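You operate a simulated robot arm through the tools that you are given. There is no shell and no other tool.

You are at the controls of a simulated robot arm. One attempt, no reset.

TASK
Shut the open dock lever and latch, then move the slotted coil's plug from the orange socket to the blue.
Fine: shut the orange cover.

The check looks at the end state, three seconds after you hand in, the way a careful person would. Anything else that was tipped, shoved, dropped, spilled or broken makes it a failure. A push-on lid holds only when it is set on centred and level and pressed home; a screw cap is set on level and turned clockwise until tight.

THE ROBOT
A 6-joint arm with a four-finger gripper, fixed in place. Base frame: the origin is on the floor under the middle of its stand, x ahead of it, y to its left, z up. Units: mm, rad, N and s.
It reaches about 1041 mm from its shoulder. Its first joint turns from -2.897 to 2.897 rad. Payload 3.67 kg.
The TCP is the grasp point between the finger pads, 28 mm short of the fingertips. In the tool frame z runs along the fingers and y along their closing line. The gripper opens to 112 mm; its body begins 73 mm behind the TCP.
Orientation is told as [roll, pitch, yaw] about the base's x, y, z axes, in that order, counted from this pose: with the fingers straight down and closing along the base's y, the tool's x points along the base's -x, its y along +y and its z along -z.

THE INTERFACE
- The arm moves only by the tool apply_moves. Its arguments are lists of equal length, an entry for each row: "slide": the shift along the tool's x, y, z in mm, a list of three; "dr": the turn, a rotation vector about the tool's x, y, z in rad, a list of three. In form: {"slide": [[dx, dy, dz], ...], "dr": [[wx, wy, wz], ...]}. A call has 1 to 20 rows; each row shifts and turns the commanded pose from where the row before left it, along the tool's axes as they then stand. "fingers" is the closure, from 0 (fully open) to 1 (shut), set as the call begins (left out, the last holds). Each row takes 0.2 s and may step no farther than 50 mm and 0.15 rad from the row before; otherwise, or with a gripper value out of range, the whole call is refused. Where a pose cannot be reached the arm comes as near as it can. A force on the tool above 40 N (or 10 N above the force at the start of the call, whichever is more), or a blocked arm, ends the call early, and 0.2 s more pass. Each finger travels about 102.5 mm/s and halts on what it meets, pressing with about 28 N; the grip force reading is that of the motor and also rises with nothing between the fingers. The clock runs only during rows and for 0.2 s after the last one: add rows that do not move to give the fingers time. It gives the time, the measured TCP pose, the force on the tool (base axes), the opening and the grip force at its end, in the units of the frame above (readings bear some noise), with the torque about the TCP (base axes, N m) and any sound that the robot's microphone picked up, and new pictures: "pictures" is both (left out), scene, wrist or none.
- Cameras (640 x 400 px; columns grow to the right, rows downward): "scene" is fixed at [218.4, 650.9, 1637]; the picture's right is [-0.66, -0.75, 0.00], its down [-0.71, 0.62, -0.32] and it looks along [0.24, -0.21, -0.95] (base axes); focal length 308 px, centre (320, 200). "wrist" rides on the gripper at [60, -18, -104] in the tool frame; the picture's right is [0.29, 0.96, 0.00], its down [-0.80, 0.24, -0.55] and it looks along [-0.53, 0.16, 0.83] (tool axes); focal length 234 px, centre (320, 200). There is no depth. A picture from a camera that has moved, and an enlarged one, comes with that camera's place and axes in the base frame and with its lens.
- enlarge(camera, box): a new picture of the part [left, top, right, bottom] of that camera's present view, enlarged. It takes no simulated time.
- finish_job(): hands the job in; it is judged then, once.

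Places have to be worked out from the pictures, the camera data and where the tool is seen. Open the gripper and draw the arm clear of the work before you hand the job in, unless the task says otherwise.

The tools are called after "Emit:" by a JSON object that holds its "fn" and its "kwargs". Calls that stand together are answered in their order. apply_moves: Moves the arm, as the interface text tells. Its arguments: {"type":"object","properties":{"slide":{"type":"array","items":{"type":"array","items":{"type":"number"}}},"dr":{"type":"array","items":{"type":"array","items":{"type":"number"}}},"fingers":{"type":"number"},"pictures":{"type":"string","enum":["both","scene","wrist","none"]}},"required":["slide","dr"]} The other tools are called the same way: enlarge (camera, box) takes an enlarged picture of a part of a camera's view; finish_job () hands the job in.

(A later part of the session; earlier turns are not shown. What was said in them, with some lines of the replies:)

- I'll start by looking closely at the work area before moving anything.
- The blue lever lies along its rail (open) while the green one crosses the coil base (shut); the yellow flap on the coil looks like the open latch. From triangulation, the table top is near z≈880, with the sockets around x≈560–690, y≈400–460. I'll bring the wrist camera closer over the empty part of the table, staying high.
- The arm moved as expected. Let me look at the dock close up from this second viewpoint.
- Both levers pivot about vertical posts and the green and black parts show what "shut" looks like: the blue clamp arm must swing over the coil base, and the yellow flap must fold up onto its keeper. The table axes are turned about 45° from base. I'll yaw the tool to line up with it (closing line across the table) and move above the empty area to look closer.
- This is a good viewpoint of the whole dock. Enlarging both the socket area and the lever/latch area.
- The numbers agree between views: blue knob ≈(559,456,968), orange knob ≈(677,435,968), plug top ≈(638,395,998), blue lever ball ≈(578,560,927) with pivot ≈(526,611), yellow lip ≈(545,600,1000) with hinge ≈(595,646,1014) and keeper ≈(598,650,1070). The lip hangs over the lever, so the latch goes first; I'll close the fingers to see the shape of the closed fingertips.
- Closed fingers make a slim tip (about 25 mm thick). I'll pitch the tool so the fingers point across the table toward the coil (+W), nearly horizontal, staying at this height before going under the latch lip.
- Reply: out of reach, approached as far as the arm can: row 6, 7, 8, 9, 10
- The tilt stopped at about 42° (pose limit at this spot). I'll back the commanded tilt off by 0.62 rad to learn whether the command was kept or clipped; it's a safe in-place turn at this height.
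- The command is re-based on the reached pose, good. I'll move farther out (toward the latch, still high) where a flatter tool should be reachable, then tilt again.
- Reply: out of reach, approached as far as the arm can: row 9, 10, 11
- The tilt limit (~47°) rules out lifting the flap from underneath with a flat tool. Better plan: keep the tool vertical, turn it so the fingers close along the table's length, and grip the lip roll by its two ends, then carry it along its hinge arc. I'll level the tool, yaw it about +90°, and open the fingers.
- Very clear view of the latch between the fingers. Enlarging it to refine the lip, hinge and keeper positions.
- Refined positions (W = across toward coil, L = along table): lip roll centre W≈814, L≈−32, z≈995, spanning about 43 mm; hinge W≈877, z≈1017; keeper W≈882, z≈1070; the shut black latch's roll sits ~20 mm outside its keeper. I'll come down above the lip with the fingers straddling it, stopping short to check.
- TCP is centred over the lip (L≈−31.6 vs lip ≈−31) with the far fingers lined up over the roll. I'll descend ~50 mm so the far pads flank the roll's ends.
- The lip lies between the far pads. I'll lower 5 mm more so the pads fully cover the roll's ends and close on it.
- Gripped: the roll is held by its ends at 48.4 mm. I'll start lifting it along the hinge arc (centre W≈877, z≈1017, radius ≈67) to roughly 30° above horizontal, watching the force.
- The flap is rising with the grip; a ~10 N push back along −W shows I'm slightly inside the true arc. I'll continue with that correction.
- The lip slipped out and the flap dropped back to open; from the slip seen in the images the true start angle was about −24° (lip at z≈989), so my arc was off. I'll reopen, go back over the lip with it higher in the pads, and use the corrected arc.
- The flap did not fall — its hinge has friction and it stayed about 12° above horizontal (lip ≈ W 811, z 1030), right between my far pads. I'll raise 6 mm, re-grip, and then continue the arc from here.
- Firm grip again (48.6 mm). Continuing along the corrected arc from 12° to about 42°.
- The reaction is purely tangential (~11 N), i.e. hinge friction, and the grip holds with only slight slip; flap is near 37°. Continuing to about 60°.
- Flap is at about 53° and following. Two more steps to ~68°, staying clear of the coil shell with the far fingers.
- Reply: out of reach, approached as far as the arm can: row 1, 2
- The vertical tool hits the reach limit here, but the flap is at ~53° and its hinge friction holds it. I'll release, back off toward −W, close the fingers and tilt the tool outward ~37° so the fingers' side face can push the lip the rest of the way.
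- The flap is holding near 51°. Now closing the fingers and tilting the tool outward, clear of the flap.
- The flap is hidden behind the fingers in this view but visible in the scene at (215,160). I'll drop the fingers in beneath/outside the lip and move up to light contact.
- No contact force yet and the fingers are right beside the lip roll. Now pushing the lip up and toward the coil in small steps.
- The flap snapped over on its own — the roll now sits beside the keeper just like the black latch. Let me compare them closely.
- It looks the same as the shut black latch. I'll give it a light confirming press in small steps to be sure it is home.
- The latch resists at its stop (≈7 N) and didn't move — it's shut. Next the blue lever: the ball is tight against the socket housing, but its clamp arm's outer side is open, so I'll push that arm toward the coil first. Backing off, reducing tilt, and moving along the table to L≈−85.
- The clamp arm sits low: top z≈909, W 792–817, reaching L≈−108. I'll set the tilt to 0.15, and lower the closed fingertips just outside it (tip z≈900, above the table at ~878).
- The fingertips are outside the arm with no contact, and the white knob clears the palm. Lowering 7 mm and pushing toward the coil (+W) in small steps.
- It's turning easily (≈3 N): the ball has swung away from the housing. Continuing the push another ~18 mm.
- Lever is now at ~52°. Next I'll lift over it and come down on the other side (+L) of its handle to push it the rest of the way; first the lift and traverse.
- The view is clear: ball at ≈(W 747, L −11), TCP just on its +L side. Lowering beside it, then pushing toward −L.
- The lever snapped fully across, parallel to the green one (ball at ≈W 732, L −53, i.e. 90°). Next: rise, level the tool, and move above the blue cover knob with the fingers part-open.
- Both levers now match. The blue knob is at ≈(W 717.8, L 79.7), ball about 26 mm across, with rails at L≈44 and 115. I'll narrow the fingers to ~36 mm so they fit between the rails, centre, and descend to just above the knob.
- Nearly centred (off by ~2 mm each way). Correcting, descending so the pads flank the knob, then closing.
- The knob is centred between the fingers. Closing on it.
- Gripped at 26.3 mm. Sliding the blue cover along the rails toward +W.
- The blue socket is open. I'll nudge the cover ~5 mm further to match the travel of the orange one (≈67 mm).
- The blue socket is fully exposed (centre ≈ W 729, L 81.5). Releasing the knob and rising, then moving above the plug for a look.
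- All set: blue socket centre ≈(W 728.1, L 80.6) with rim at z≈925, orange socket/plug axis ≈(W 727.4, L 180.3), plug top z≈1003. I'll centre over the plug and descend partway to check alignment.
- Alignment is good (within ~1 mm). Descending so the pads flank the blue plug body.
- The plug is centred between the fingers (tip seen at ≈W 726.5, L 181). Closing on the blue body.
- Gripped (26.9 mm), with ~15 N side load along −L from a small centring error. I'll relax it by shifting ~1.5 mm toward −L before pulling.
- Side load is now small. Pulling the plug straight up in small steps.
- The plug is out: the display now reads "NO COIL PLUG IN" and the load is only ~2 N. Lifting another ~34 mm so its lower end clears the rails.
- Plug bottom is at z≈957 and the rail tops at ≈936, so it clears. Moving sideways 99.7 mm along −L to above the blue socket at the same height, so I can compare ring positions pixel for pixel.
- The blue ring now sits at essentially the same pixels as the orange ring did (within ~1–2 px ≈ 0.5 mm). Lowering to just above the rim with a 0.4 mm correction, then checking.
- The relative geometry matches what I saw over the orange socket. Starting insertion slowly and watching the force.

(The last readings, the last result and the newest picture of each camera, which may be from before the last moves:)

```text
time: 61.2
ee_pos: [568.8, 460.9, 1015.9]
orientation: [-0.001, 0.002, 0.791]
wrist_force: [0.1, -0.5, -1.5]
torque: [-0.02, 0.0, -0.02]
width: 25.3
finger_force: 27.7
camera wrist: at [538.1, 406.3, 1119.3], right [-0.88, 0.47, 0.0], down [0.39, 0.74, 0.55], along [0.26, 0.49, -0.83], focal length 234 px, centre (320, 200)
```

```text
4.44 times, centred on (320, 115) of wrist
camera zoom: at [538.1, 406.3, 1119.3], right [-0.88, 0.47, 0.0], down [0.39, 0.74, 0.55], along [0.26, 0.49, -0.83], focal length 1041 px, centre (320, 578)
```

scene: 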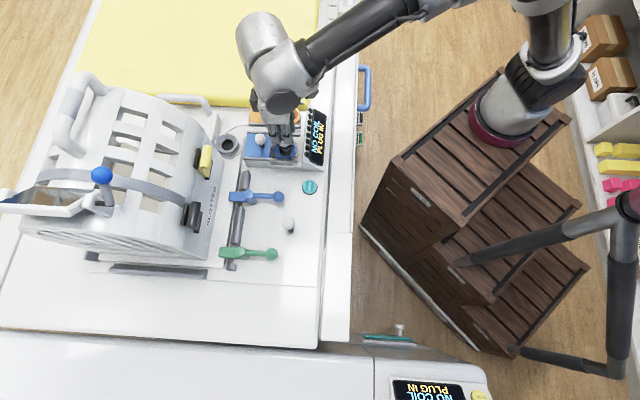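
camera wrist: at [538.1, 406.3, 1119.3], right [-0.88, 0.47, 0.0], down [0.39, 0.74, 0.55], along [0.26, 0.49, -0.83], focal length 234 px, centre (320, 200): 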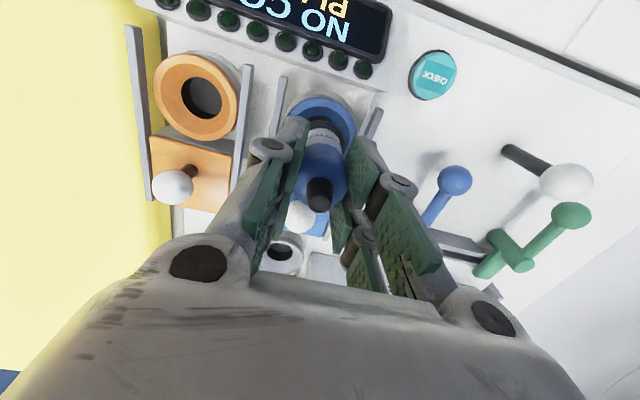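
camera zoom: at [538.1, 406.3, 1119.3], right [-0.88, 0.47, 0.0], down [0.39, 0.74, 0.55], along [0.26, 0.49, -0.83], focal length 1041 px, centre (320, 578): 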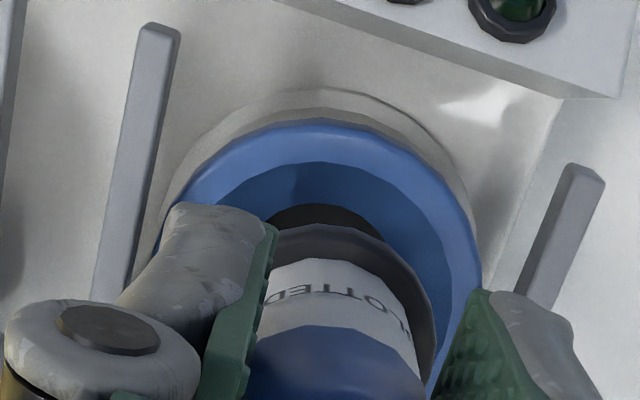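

Plug end is inside the funnel with no contact force. Continuing down.

Emit:
{"fn": "apply_moves", "kwargs": {"slide": [[0, 0, 5], [0, 0, 5], [0, 0, 5], [0, 0, 0]], "dr": [[0, 0, 0], [0, 0, 0], [0, 0, 0], [0, 0, 0]]}}

Emit:
{"fn": "enlarge", "kwargs": {"camera": "scene", "box": [250, 110, 320, 170]}}

Emit:
{"fn": "enlarge", "kwargs": {"camera": "wrist", "box": [260, 70, 380, 160]}}

```text
time: 62.2
ee_pos: [566.2, 462.2, 1000.2]
orientation: [-0.001, 0.004, 0.792]
wrist_force: [0.6, 0.2, -0.7]
torque: [0.03, 0.0, -0.03]
width: 25.1
finger_force: 28.6
camera wrist: at [538.1, 406.2, 1104.1], right [-0.88, 0.47, 0.0], down [0.39, 0.74, 0.55], along [0.26, 0.49, -0.83], focal length 234 px, centre (320, 200)
```

scene: 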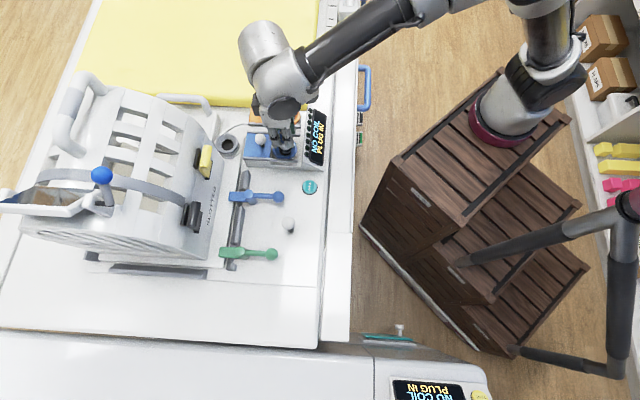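
wrist: 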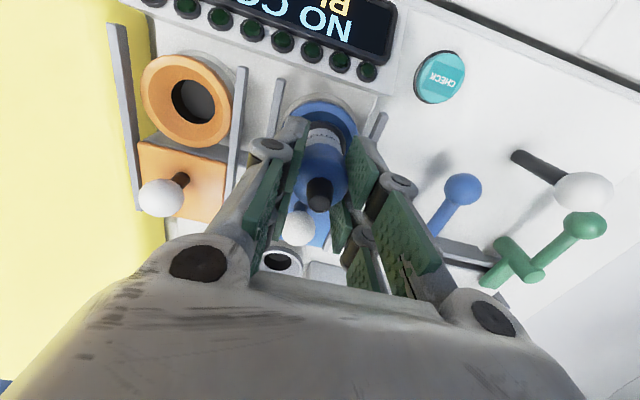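

```text
6.67 times, centred on (285, 140) of scene
camera zoom: at [218.4, 650.9, 1637.0], right [-0.66, -0.75, 0.0], down [-0.71, 0.62, -0.32], along [0.24, -0.21, -0.95], focal length 2053 px, centre (553, 600)
```

zoom: 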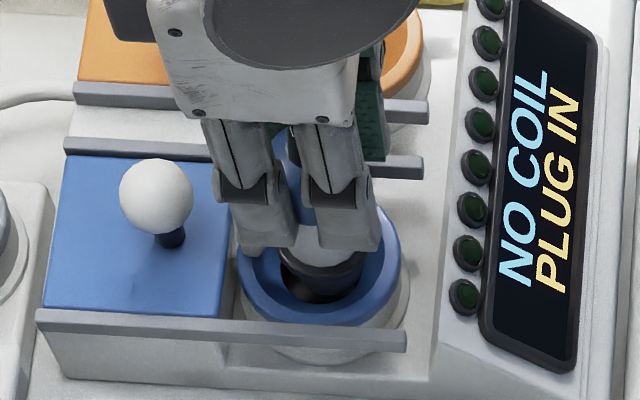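

```text
4.44 times, centred on (320, 115) of wrist
camera zoom: at [538.1, 406.2, 1104.1], right [-0.88, 0.47, 0.0], down [0.39, 0.74, 0.55], along [0.26, 0.49, -0.83], focal length 1041 px, centre (320, 578)
```

zoom: 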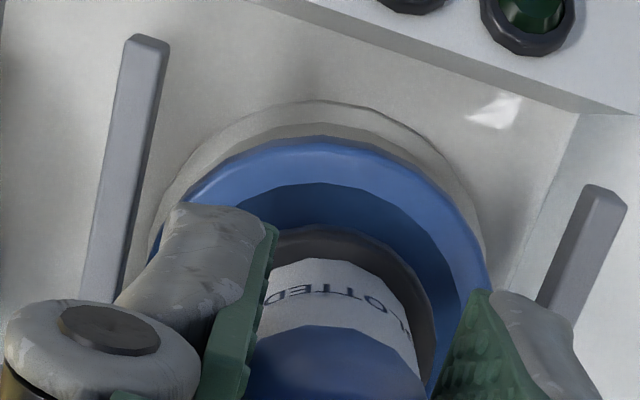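

Still no resistance and well aligned. Continuing the last ~14 mm in smaller steps to the seated height seen in the orange socket (TCP z≈986).

Emit:
{"fn": "apply_moves", "kwargs": {"slide": [[0, 0, 4], [0, 0, 3], [0, 0, 3], [0, 0, 2], [0, 0, 0]], "dr": [[0, 0, 0], [0, 0, 0], [0, 0, 0], [0, 0, 0], [0, 0, 0]]}}

Emit:
{"fn": "enlarge", "kwargs": {"camera": "scene", "box": [250, 100, 330, 170]}}

```text
time: 63.4
ee_pos: [567.9, 462.5, 989.5]
orientation: [0.001, 0.001, 0.79]
wrist_force: [-0.5, -0.7, -0.9]
torque: [-0.01, 0.01, 0.0]
width: 25.2
finger_force: 27.6
camera wrist: at [538.3, 406.3, 1092.5], right [-0.88, 0.47, 0.0], down [0.39, 0.74, 0.55], along [0.26, 0.49, -0.83], focal length 234 px, centre (320, 200)
```

scene: 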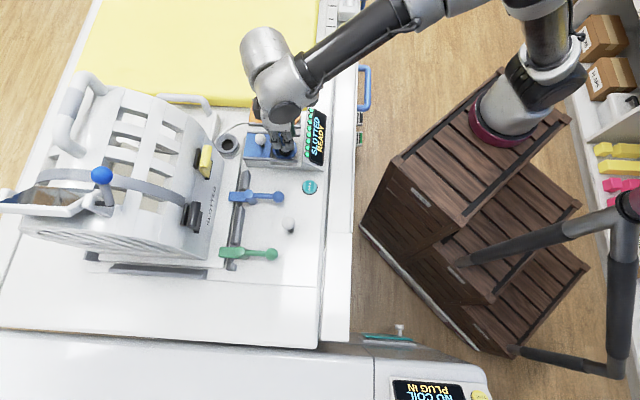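
wrist: 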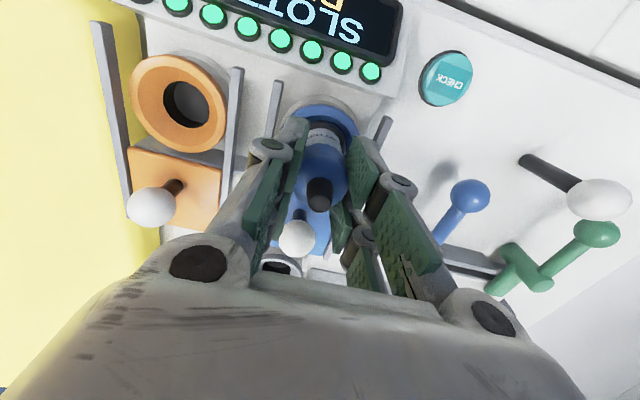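

```text
5.71 times, centred on (290, 135) of scene
camera zoom: at [218.4, 650.9, 1637.0], right [-0.66, -0.75, 0.0], down [-0.71, 0.62, -0.32], along [0.24, -0.21, -0.95], focal length 1760 px, centre (491, 571)
```

zoom: 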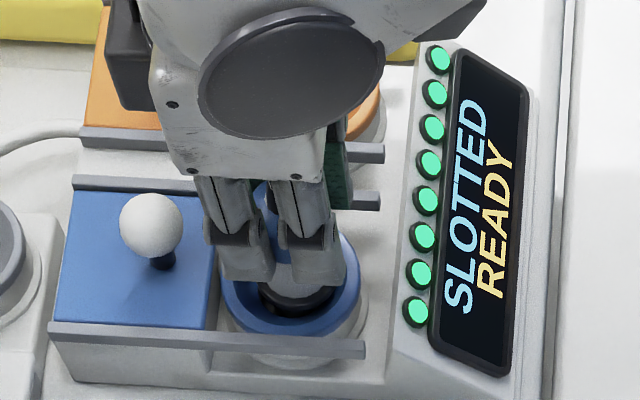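

The display now reads "SLOTTED READY" with all lamps green. I'll press it the last few mm home until I feel the stop.

Emit:
{"fn": "apply_moves", "kwargs": {"slide": [[0, 0, 1.5], [0, 0, 1.5], [0, 0, 1.5], [0, 0, 0]], "dr": [[0, 0, 0], [0, 0, 0], [0, 0, 0], [0, 0, 0]], "pictures": "none"}}

```text
time: 64.4
ee_pos: [568.1, 461.5, 985.0]
orientation: [0.001, 0.0, 0.789]
wrist_force: [-0.8, 0.8, 12.6]
torque: [-0.09, 0.03, -0.01]
width: 25.1
finger_force: 28.3
```

Firm stop reached (≈13 N) at the same height as when seated before. Opening the fingers and rising straight up.

Emit:
{"fn": "apply_moves", "kwargs": {"slide": [[0, 0, -0.8], [0, 0, 0], [0, 0, 0], [0, 0, -15], [0, 0, -25], [0, 0, -40], [0, 0, 0]], "dr": [[0, 0, 0], [0, 0, 0], [0, 0, 0], [0, 0, 0], [0, 0, 0], [0, 0, 0], [0, 0, 0]], "fingers": 0.6}}

Emit:
{"fn": "enlarge", "kwargs": {"camera": "scene", "box": [230, 80, 340, 170]}}

Emit:
{"fn": "enlarge", "kwargs": {"camera": "wrist", "box": [160, 60, 400, 240]}}

```text
time: 66.0
ee_pos: [566.7, 462.7, 1064.8]
orientation: [-0.001, 0.002, 0.791]
wrist_force: [0.3, 0.0, 0.0]
torque: [-0.01, -0.01, -0.01]
width: 44.9
finger_force: 0.1
camera wrist: at [538.2, 406.6, 1168.6], right [-0.88, 0.47, 0.0], down [0.39, 0.74, 0.55], along [0.26, 0.49, -0.83], focal length 234 px, centre (320, 200)
```

scene: 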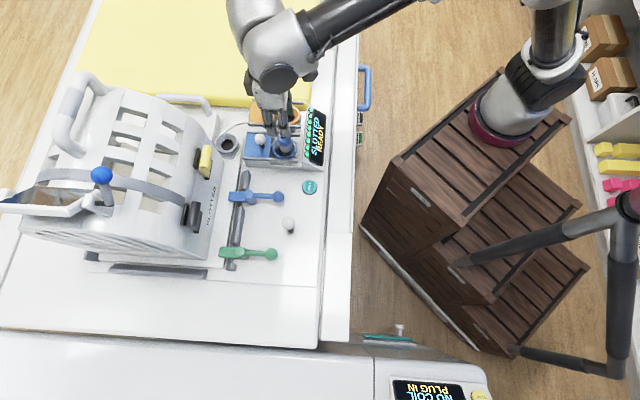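
wrist: 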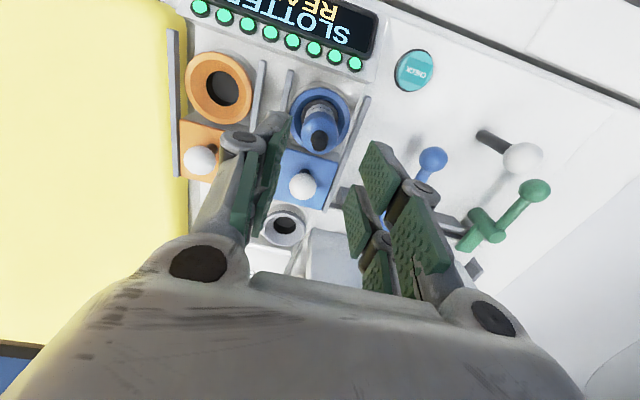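

```text
4.44 times, centred on (285, 125) of scene
camera zoom: at [218.4, 650.9, 1637.0], right [-0.66, -0.75, 0.0], down [-0.71, 0.62, -0.32], along [0.24, -0.21, -0.95], focal length 1369 px, centre (476, 533)
```

zoom: 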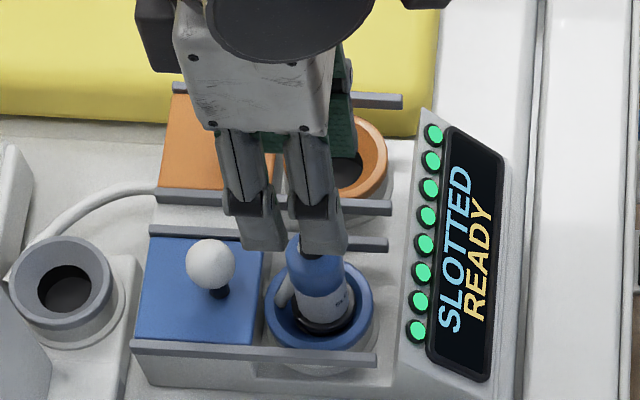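

```text
2.22 times, centred on (280, 150) of wrist
camera zoom: at [538.2, 406.6, 1168.6], right [-0.88, 0.47, 0.0], down [0.39, 0.74, 0.55], along [0.26, 0.49, -0.83], focal length 520 px, centre (409, 311)
```

zoom: 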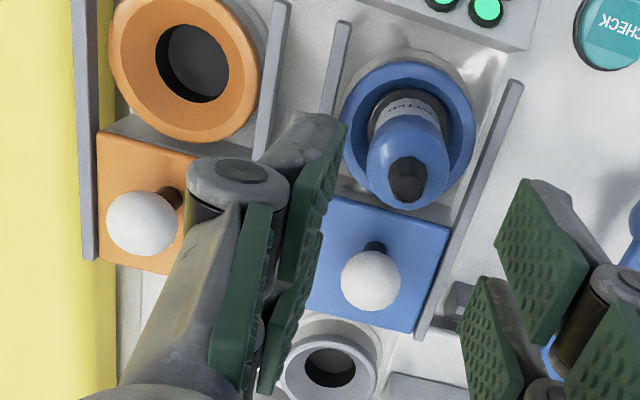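

The plug is seated and stays put with "SLOTTED READY". Now the orange cover: its knob is at ≈(W 784.9, L 178.4, z 968). Moving above it with the fingers narrowed to ~37 mm.

Emit:
{"fn": "apply_moves", "kwargs": {"slide": [[-14.4, -24.9, 0], [-14.4, -24.9, 0], [-14.4, -24.9, 0], [-14.4, -24.9, 0], [0, 0, 25], [0, 0, 22], [0, 0, 0]], "dr": [[0, 0, 0], [0, 0, 0], [0, 0, 0], [0, 0, 0], [0, 0, 0], [0, 0, 0], [0, 0, 0]], "fingers": 0.66}}

Emit:
{"fn": "enlarge", "kwargs": {"camera": "wrist", "box": [200, 60, 440, 240]}}

```text
time: 67.6
ee_pos: [679.7, 432.9, 1017.4]
orientation: [0.0, 0.0, 0.792]
wrist_force: [0.4, 0.2, 0.2]
torque: [0.04, 0.02, -0.02]
width: 38.2
finger_force: 0.1
camera wrist: at [649.9, 376.9, 1121.3], right [-0.88, 0.47, 0.0], down [0.39, 0.74, 0.55], along [0.26, 0.49, -0.83], focal length 234 px, centre (320, 200)
```

scene: 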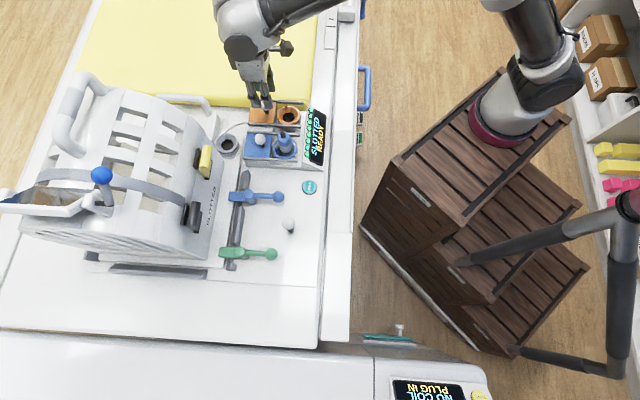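
wrist: 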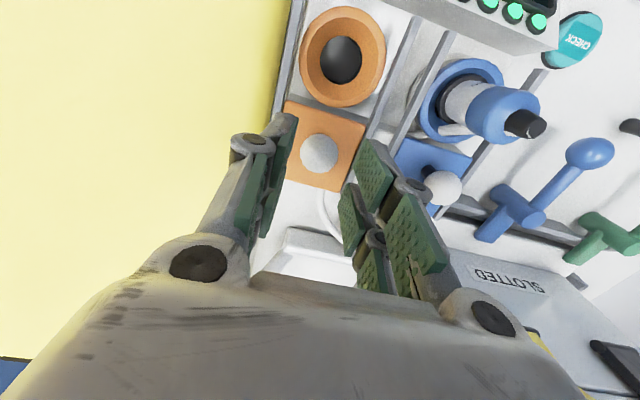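

```text
2.22 times, centred on (320, 150) of wrist
camera zoom: at [649.9, 376.9, 1121.3], right [-0.88, 0.47, 0.0], down [0.39, 0.74, 0.55], along [0.26, 0.49, -0.83], focal length 520 px, centre (320, 311)
```

zoom: 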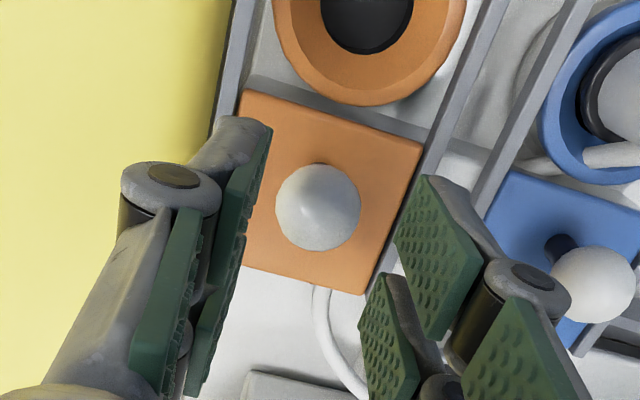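

Centred over the orange knob. Descending to flank it and closing.

Emit:
{"fn": "apply_moves", "kwargs": {"slide": [[0, 0, 13], [0, 0, 13], [0, 0, 11.5], [0, 0, 0]], "dr": [[0, 0, 0], [0, 0, 0], [0, 0, 0], [0, 0, 0]]}}

Emit:
{"fn": "enlarge", "kwargs": {"camera": "wrist", "box": [200, 60, 440, 240]}}

Emit:
{"fn": "enlarge", "kwargs": {"camera": "scene", "box": [220, 70, 340, 170]}}

```text
time: 68.6
ee_pos: [679.5, 433.1, 980.9]
orientation: [-0.002, 0.002, 0.792]
wrist_force: [0.1, 0.5, -1.0]
torque: [-0.01, 0.0, 0.0]
width: 38.2
finger_force: 0.0
camera wrist: at [649.8, 377.1, 1084.4], right [-0.88, 0.47, 0.0], down [0.39, 0.74, 0.55], along [0.26, 0.49, -0.83], focal length 234 px, centre (320, 200)
```

scene: 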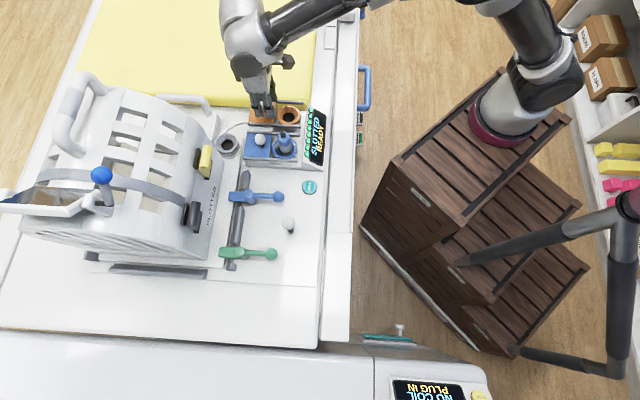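
wrist: 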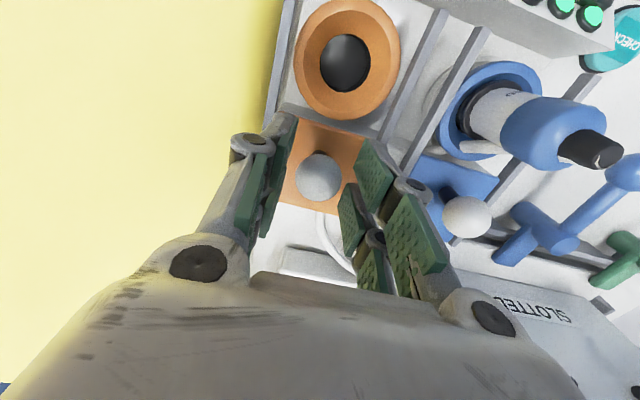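

```text
2.22 times, centred on (320, 150) of wrist
camera zoom: at [649.8, 377.1, 1084.4], right [-0.88, 0.47, 0.0], down [0.39, 0.74, 0.55], along [0.26, 0.49, -0.83], focal length 520 px, centre (320, 311)
```

zoom: 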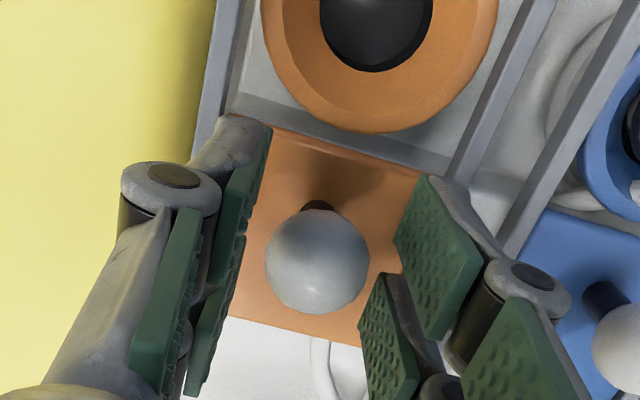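

```text
4.00 times, centred on (280, 120) of scene
camera zoom: at [218.4, 650.9, 1637.0], right [-0.66, -0.75, 0.0], down [-0.71, 0.62, -0.32], along [0.24, -0.21, -0.95], focal length 1232 px, centre (480, 520)
```

zoom: 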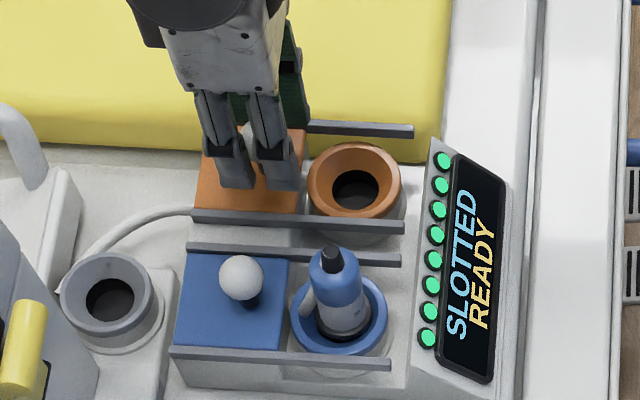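

Everything lines up. Closing on the orange knob.

Emit:
{"fn": "apply_moves", "kwargs": {"slide": [[0, 0, 0], [0, 0, 0], [0, 0, 0]], "dr": [[0, 0, 0], [0, 0, 0], [0, 0, 0]], "fingers": 0.9, "pictures": "none"}}

```text
time: 69.4
ee_pos: [677.9, 432.1, 979.6]
orientation: [-0.001, 0.001, 0.79]
wrist_force: [-0.2, -0.1, -0.5]
torque: [-0.02, -0.01, -0.03]
width: 26.5
finger_force: 44.9
```

Gripped at 26.5 mm with no side load. Sliding the orange cover toward −W over its socket.

Emit:
{"fn": "apply_moves", "kwargs": {"slide": [[7, 0, 0], [8, 0, 0], [8, 0, 0], [8, 0, 0], [8, 0, 0], [8, 0, 0], [8, 0, 0], [6, 0, 0], [0, 0, 0]], "dr": [[0, 0, 0], [0, 0, 0], [0, 0, 0], [0, 0, 0], [0, 0, 0], [0, 0, 0], [0, 0, 0], [0, 0, 0], [0, 0, 0]]}}

Emit:
{"fn": "enlarge", "kwargs": {"camera": "scene", "box": [220, 70, 340, 170]}}

Emit:
{"fn": "enlarge", "kwargs": {"camera": "wrist", "box": [200, 60, 440, 240]}}

```text
time: 71.4
ee_pos: [635.6, 390.1, 981.8]
orientation: [0.001, -0.001, 0.79]
wrist_force: [-2.9, 2.3, 3.1]
torque: [-0.08, 0.16, -0.01]
width: 26.6
finger_force: 45.8
camera wrist: at [606.9, 334.1, 1084.4], right [-0.88, 0.47, 0.0], down [0.39, 0.74, 0.55], along [0.26, 0.49, -0.83], focal length 234 px, centre (320, 200)
```

scene: 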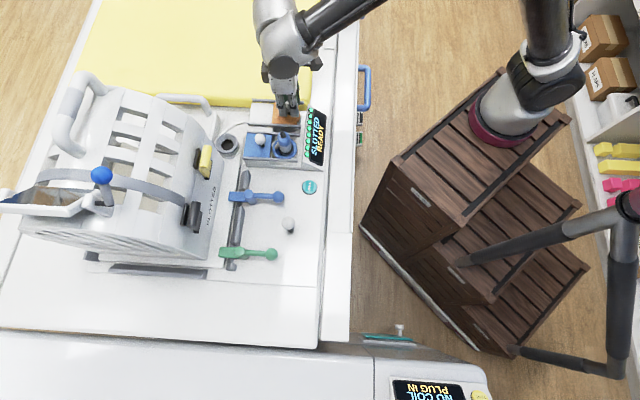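
wrist: 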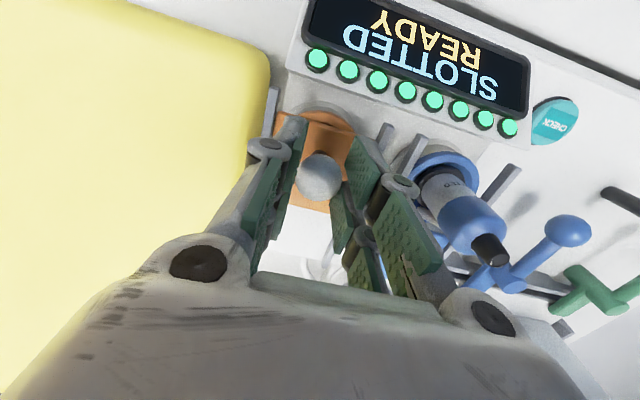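

```text
4.00 times, centred on (280, 120) of scene
camera zoom: at [218.4, 650.9, 1637.0], right [-0.66, -0.75, 0.0], down [-0.71, 0.62, -0.32], along [0.24, -0.21, -0.95], focal length 1232 px, centre (480, 520)
```

zoom: 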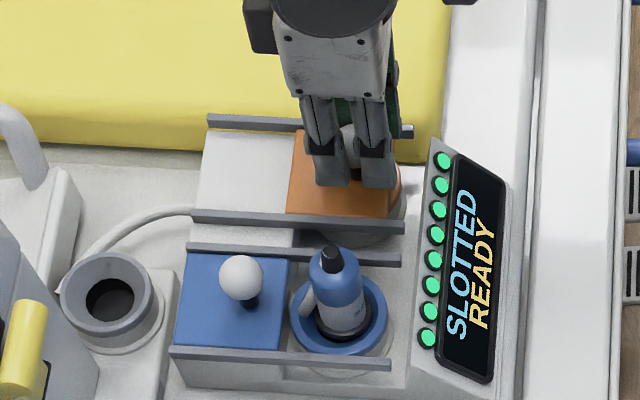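

```text
2.22 times, centred on (320, 150) of wrist
camera zoom: at [606.9, 334.1, 1084.4], right [-0.88, 0.47, 0.0], down [0.39, 0.74, 0.55], along [0.26, 0.49, -0.83], focal length 520 px, centre (320, 311)
```

zoom: 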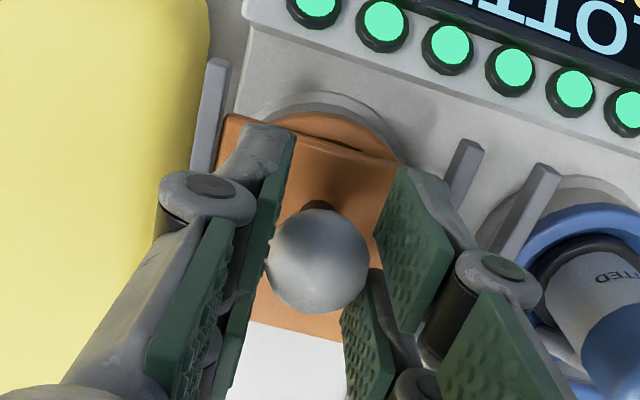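

About 60 mm moved; a sliver of the orange ring still shows at the edge (knob at W≈724, closed position ≈717.5). Pushing the last ~7 mm.

Emit:
{"fn": "apply_moves", "kwargs": {"slide": [[3, 0, 0], [2.5, 0, 0], [1.5, 0, 0], [0, 0, 0]], "dr": [[0, 0, 0], [0, 0, 0], [0, 0, 0], [0, 0, 0]]}}

Emit:
{"fn": "enlarge", "kwargs": {"camera": "wrist", "box": [200, 60, 440, 240]}}

Emit:
{"fn": "enlarge", "kwargs": {"camera": "scene", "box": [220, 70, 340, 170]}}

```text
time: 72.4
ee_pos: [631.0, 383.9, 981.5]
orientation: [-0.001, -0.001, 0.79]
wrist_force: [-0.8, 2.2, 1.8]
torque: [-0.11, 0.07, 0.0]
width: 26.4
finger_force: 44.7
camera wrist: at [601.8, 329.1, 1084.4], right [-0.88, 0.47, 0.0], down [0.39, 0.74, 0.55], along [0.26, 0.49, -0.83], focal length 234 px, centre (320, 200)
```

scene: 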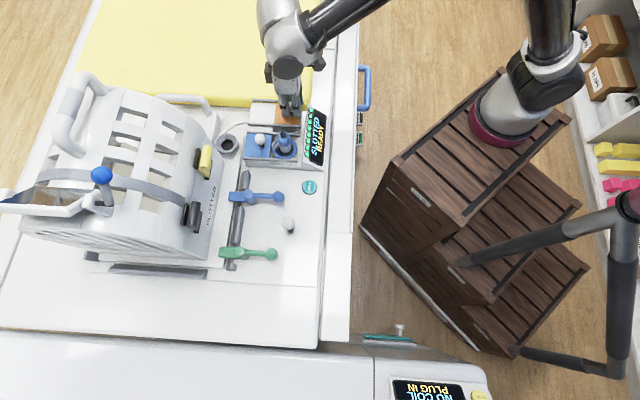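
wrist: 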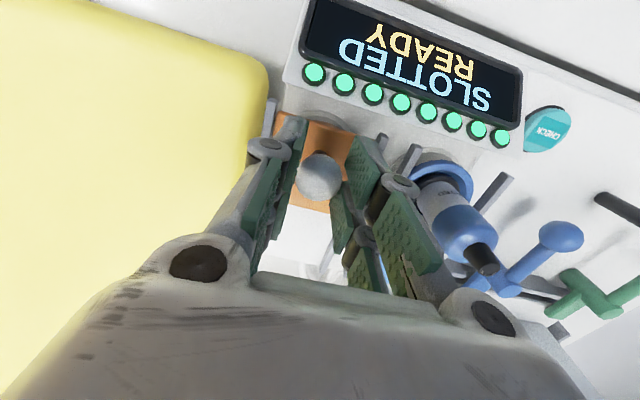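

```text
2.22 times, centred on (320, 150) of wrist
camera zoom: at [601.8, 329.1, 1084.4], right [-0.88, 0.47, 0.0], down [0.39, 0.74, 0.55], along [0.26, 0.49, -0.83], focal length 520 px, centre (320, 311)
```

zoom: 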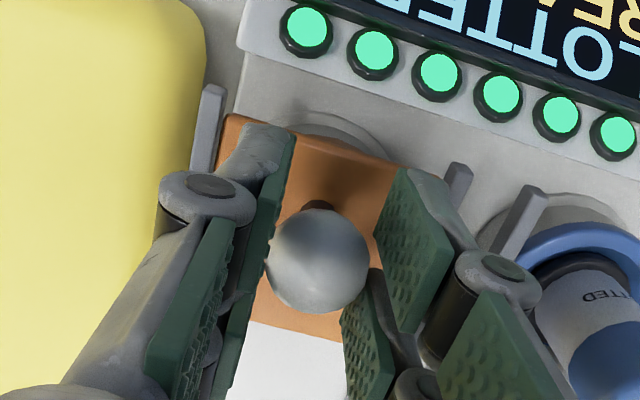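

```text
4.00 times, centred on (280, 120) of scene
camera zoom: at [218.4, 650.9, 1637.0], right [-0.66, -0.75, 0.0], down [-0.71, 0.62, -0.32], along [0.24, -0.21, -0.95], focal length 1232 px, centre (480, 520)
```

zoom: 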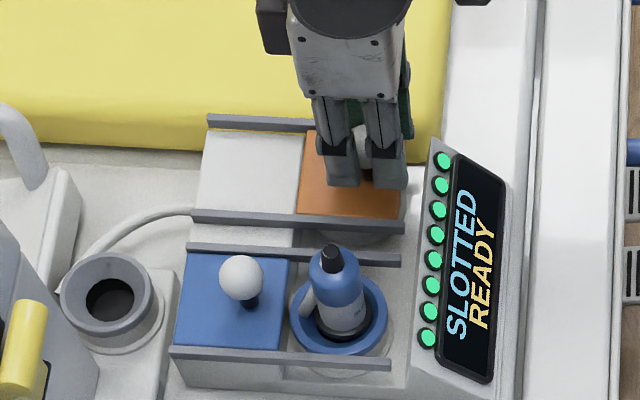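

The ring is now fully covered, matching how the blue cover looked when shut. I'll push 2 mm more to find out whether it's against its stop.

Emit:
{"fn": "apply_moves", "kwargs": {"slide": [[1, 0, 0], [1, 0, 0], [0, 0, 0]], "dr": [[0, 0, 0], [0, 0, 0], [0, 0, 0]], "pictures": "wrist"}}

Emit:
{"fn": "enlarge", "kwargs": {"camera": "wrist", "box": [220, 80, 460, 240]}}

```text
time: 73.2
ee_pos: [629.9, 383.1, 981.1]
orientation: [0.001, -0.001, 0.79]
wrist_force: [6.3, 7.3, 1.3]
torque: [0.08, -0.11, -0.01]
width: 26.3
finger_force: 45.0
camera wrist: at [600.8, 328.1, 1084.3], right [-0.88, 0.47, 0.0], down [0.39, 0.74, 0.55], along [0.26, 0.49, -0.83], focal length 234 px, centre (320, 200)
```

wrist: 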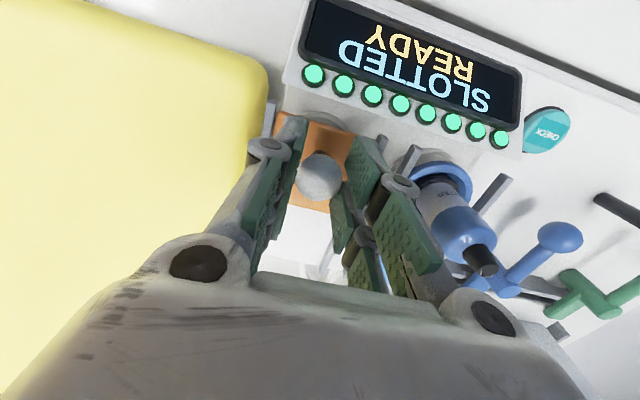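

```text
2.50 times, centred on (340, 160) of wrist
camera zoom: at [600.8, 328.1, 1084.3], right [-0.88, 0.47, 0.0], down [0.39, 0.74, 0.55], along [0.26, 0.49, -0.83], focal length 585 px, centre (270, 300)
```

zoom: 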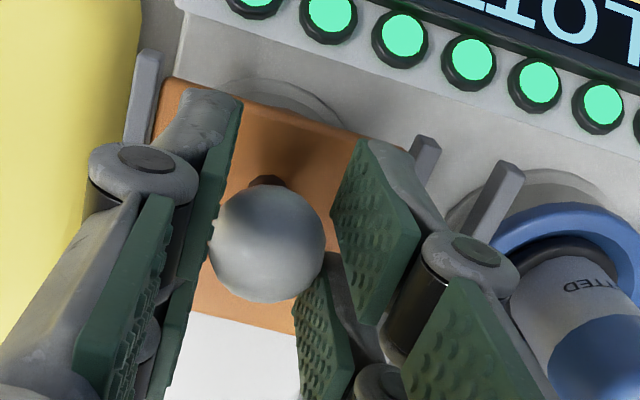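

Now there's a ~10 N stop and the picture matches the shut blue cover exactly. Relaxing the push, opening, rising and withdrawing the arm clear.

Emit:
{"fn": "apply_moves", "kwargs": {"slide": [[-0.8, 0, 0], [0, 0, 0], [0, 0, 0], [0, 0, -25], [0, 0, -40], [0, 0, -45], [0, 0, -45], [40, 20, -15], [45, 20, 0], [45, 20, 0], [45, 20, 0], [45, 20, 0], [45, 20, 0], [0, 0, 0]], "dr": [[0, 0, 0], [0, 0, 0], [0, 0, 0], [0, 0, 0], [0, 0, 0], [0, 0, 0], [0, 0, 0], [0, 0, 0], [0, 0, 0], [0, 0, 0], [0, 0, 0], [0, 0, 0], [0, 0, 0], [0, 0, 0]], "fingers": 0.6}}

Emit:
{"fn": "enlarge", "kwargs": {"camera": "scene", "box": [180, 70, 340, 170]}}

Emit:
{"fn": "enlarge", "kwargs": {"camera": "scene", "box": [140, 130, 320, 280]}}

```text
time: 76.2
ee_pos: [358.3, 279.6, 1149.3]
orientation: [0.0, 0.001, 0.789]
wrist_force: [0.3, -0.3, 0.0]
torque: [0.04, 0.0, 0.02]
width: 44.9
finger_force: 0.2
camera wrist: at [329.6, 224.1, 1253.7], right [-0.88, 0.47, 0.0], down [0.39, 0.74, 0.55], along [0.26, 0.49, -0.83], focal length 234 px, centre (320, 200)
```

scene: 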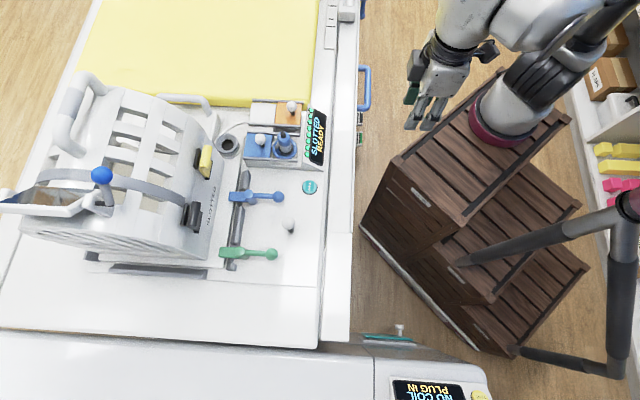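
wrist: 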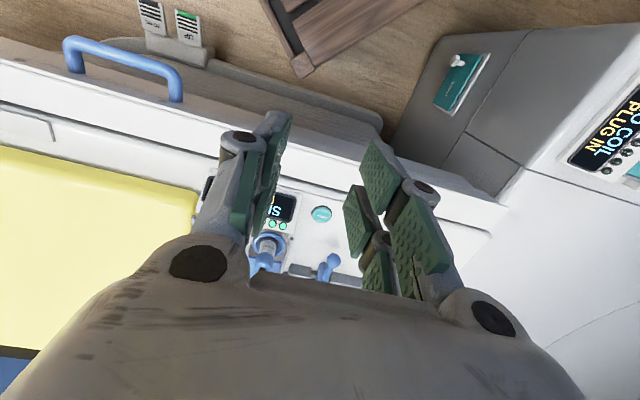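

```text
4.00 times, centred on (260, 120) of scene
camera zoom: at [218.4, 650.9, 1637.0], right [-0.66, -0.75, 0.0], down [-0.71, 0.62, -0.32], along [0.24, -0.21, -0.95], focal length 1232 px, centre (560, 520)
```

zoom: 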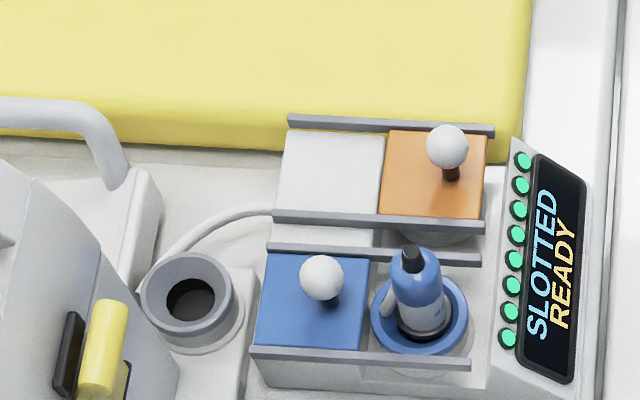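

```text
2.67 times, centred on (230, 205) of scene
camera zoom: at [218.4, 650.9, 1637.0], right [-0.66, -0.75, 0.0], down [-0.71, 0.62, -0.32], along [0.24, -0.21, -0.95], focal length 821 px, centre (560, 187)
```

zoom: 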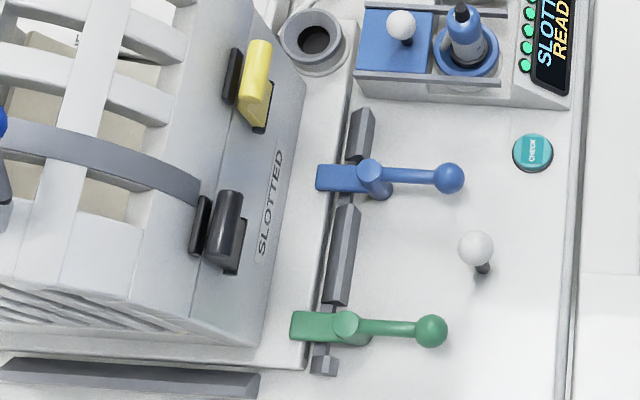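

All steps look complete. The larger console display at the bottom still shows text; let me check it, the latch, and the rest for anything disturbed.

Emit:
{"fn": "enlarge", "kwargs": {"camera": "scene", "box": [340, 310, 500, 400]}}

Emit:
{"fn": "enlarge", "kwargs": {"camera": "wrist", "box": [420, 40, 640, 190]}}

Emit:
{"fn": "enlarge", "kwargs": {"camera": "scene", "box": [0, 60, 260, 290]}}

```text
4.00 times, centred on (420, 355) of scene
camera zoom: at [218.4, 650.9, 1637.0], right [-0.66, -0.75, 0.0], down [-0.71, 0.62, -0.32], along [0.24, -0.21, -0.95], focal length 1232 px, centre (-80, -420)
```

zoom: 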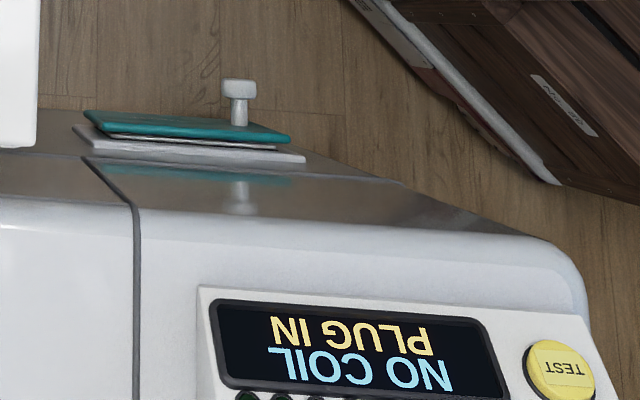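

```text
2.67 times, centred on (530, 115) of wrist
camera zoom: at [329.6, 224.1, 1253.7], right [-0.88, 0.47, 0.0], down [0.39, 0.74, 0.55], along [0.26, 0.49, -0.83], focal length 624 px, centre (-240, 427)
```

zoom: 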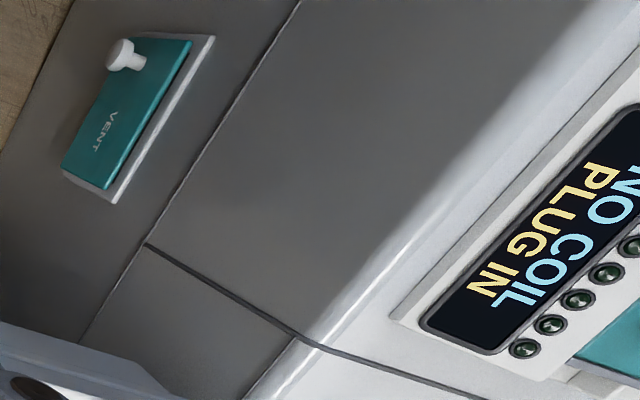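

```text
1.74 times, centred on (130, 175) of scene
camera zoom: at [218.4, 650.9, 1637.0], right [-0.66, -0.75, 0.0], down [-0.71, 0.62, -0.32], along [0.24, -0.21, -0.95], focal length 536 px, centre (650, 244)
```

zoom: 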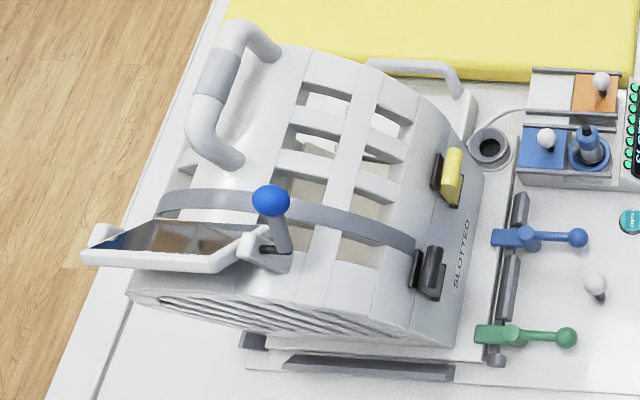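

The coil, mirror, handles and everything else are unchanged; the console panel with its TEST button isn't part of this job and reads the same as at the start. I'll open the gripper fully and draw the arm a little farther back.

Emit:
{"fn": "apply_moves", "kwargs": {"slide": [[10, 0, -10], [10, 0, -10], [0, 0, 0], [0, 0, 0]], "dr": [[0, 0, 0], [0, 0, 0], [0, 0, 0], [0, 0, 0]], "fingers": 0}}

Emit:
{"fn": "enlarge", "kwargs": {"camera": "scene", "box": [170, 70, 340, 280]}}

```text
time: 77.2
ee_pos: [344.8, 265.2, 1170.7]
orientation: [0.001, 0.0, 0.791]
wrist_force: [0.9, -0.2, 0.7]
torque: [-0.02, 0.04, 0.03]
width: 112.0
finger_force: 0.1
camera wrist: at [314.8, 210.2, 1274.4], right [-0.88, 0.47, 0.0], down [0.39, 0.74, 0.55], along [0.26, 0.49, -0.83], focal length 234 px, centre (320, 200)
```

scene: 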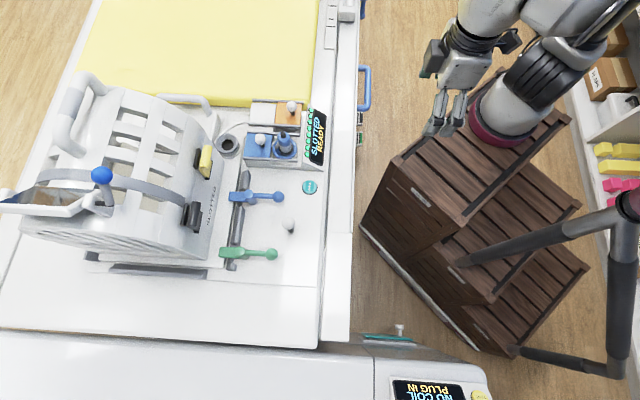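
wrist: 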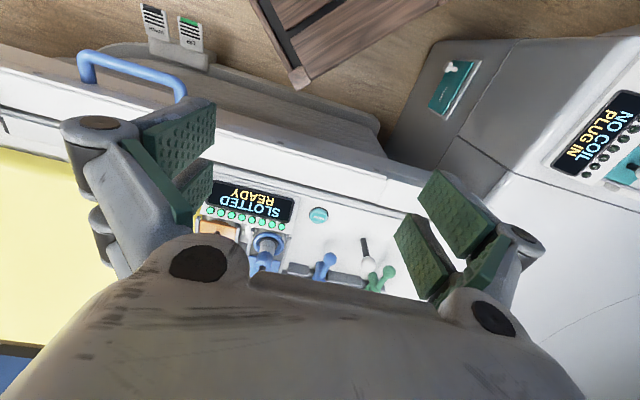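

```text
1.90 times, centred on (255, 175) of scene
camera zoom: at [218.4, 650.9, 1637.0], right [-0.66, -0.75, 0.0], down [-0.71, 0.62, -0.32], along [0.24, -0.21, -0.95], focal length 587 px, centre (444, 248)
```

zoom: 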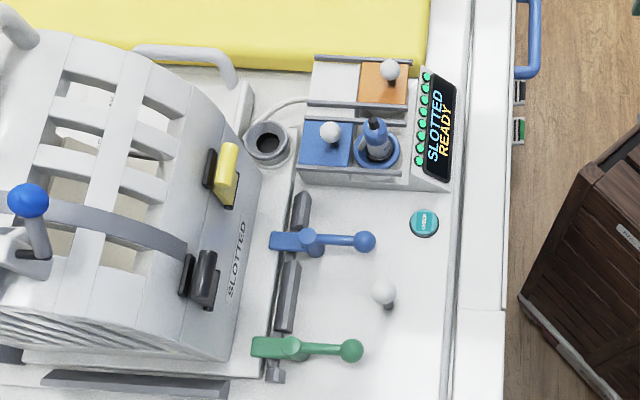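

The final view shows the blue lever across and parallel to the green one, and the yellow latch shut on its keeper. The plug is seated in the blue socket with "SLOTTED READY" showing. The orange cover is shut, the gripper is open and the arm is clear, so I'm handing in the job.

Emit:
{"fn": "finish_job", "kwargs": {}}

```text
The job is handed in.
```

The job is handed in, and the end state looked right in the last pictures:

- **Latch:** the yellow latch is shut on its keeper. It snapped over by itself, and a light press confirmed it was at its stop.
- **Dock lever:** the blue lever is turned fully across and lies parallel to the green one.
- **Plug:** the slotted coil's plug is out of the orange socket and pressed home in the blue one. The socket display now reads "SLOTTED READY" with all lamps green.
- **Covers:** the orange cover is slid shut against its stop. I slid the blue cover open to reach the blue socket, so it stays open with the plug in.

The lip slipped from my grip once while I was lifting the latch, but the flap held its position and I saw no damage.

The separate console display still reads "NO COIL PLUG IN", as it did at the start. I did not press its TEST button or the CHECK button on the table, since neither was part of the task.

I saw nothing else moved or disturbed. The gripper is open and the arm is drawn back clear of the work.
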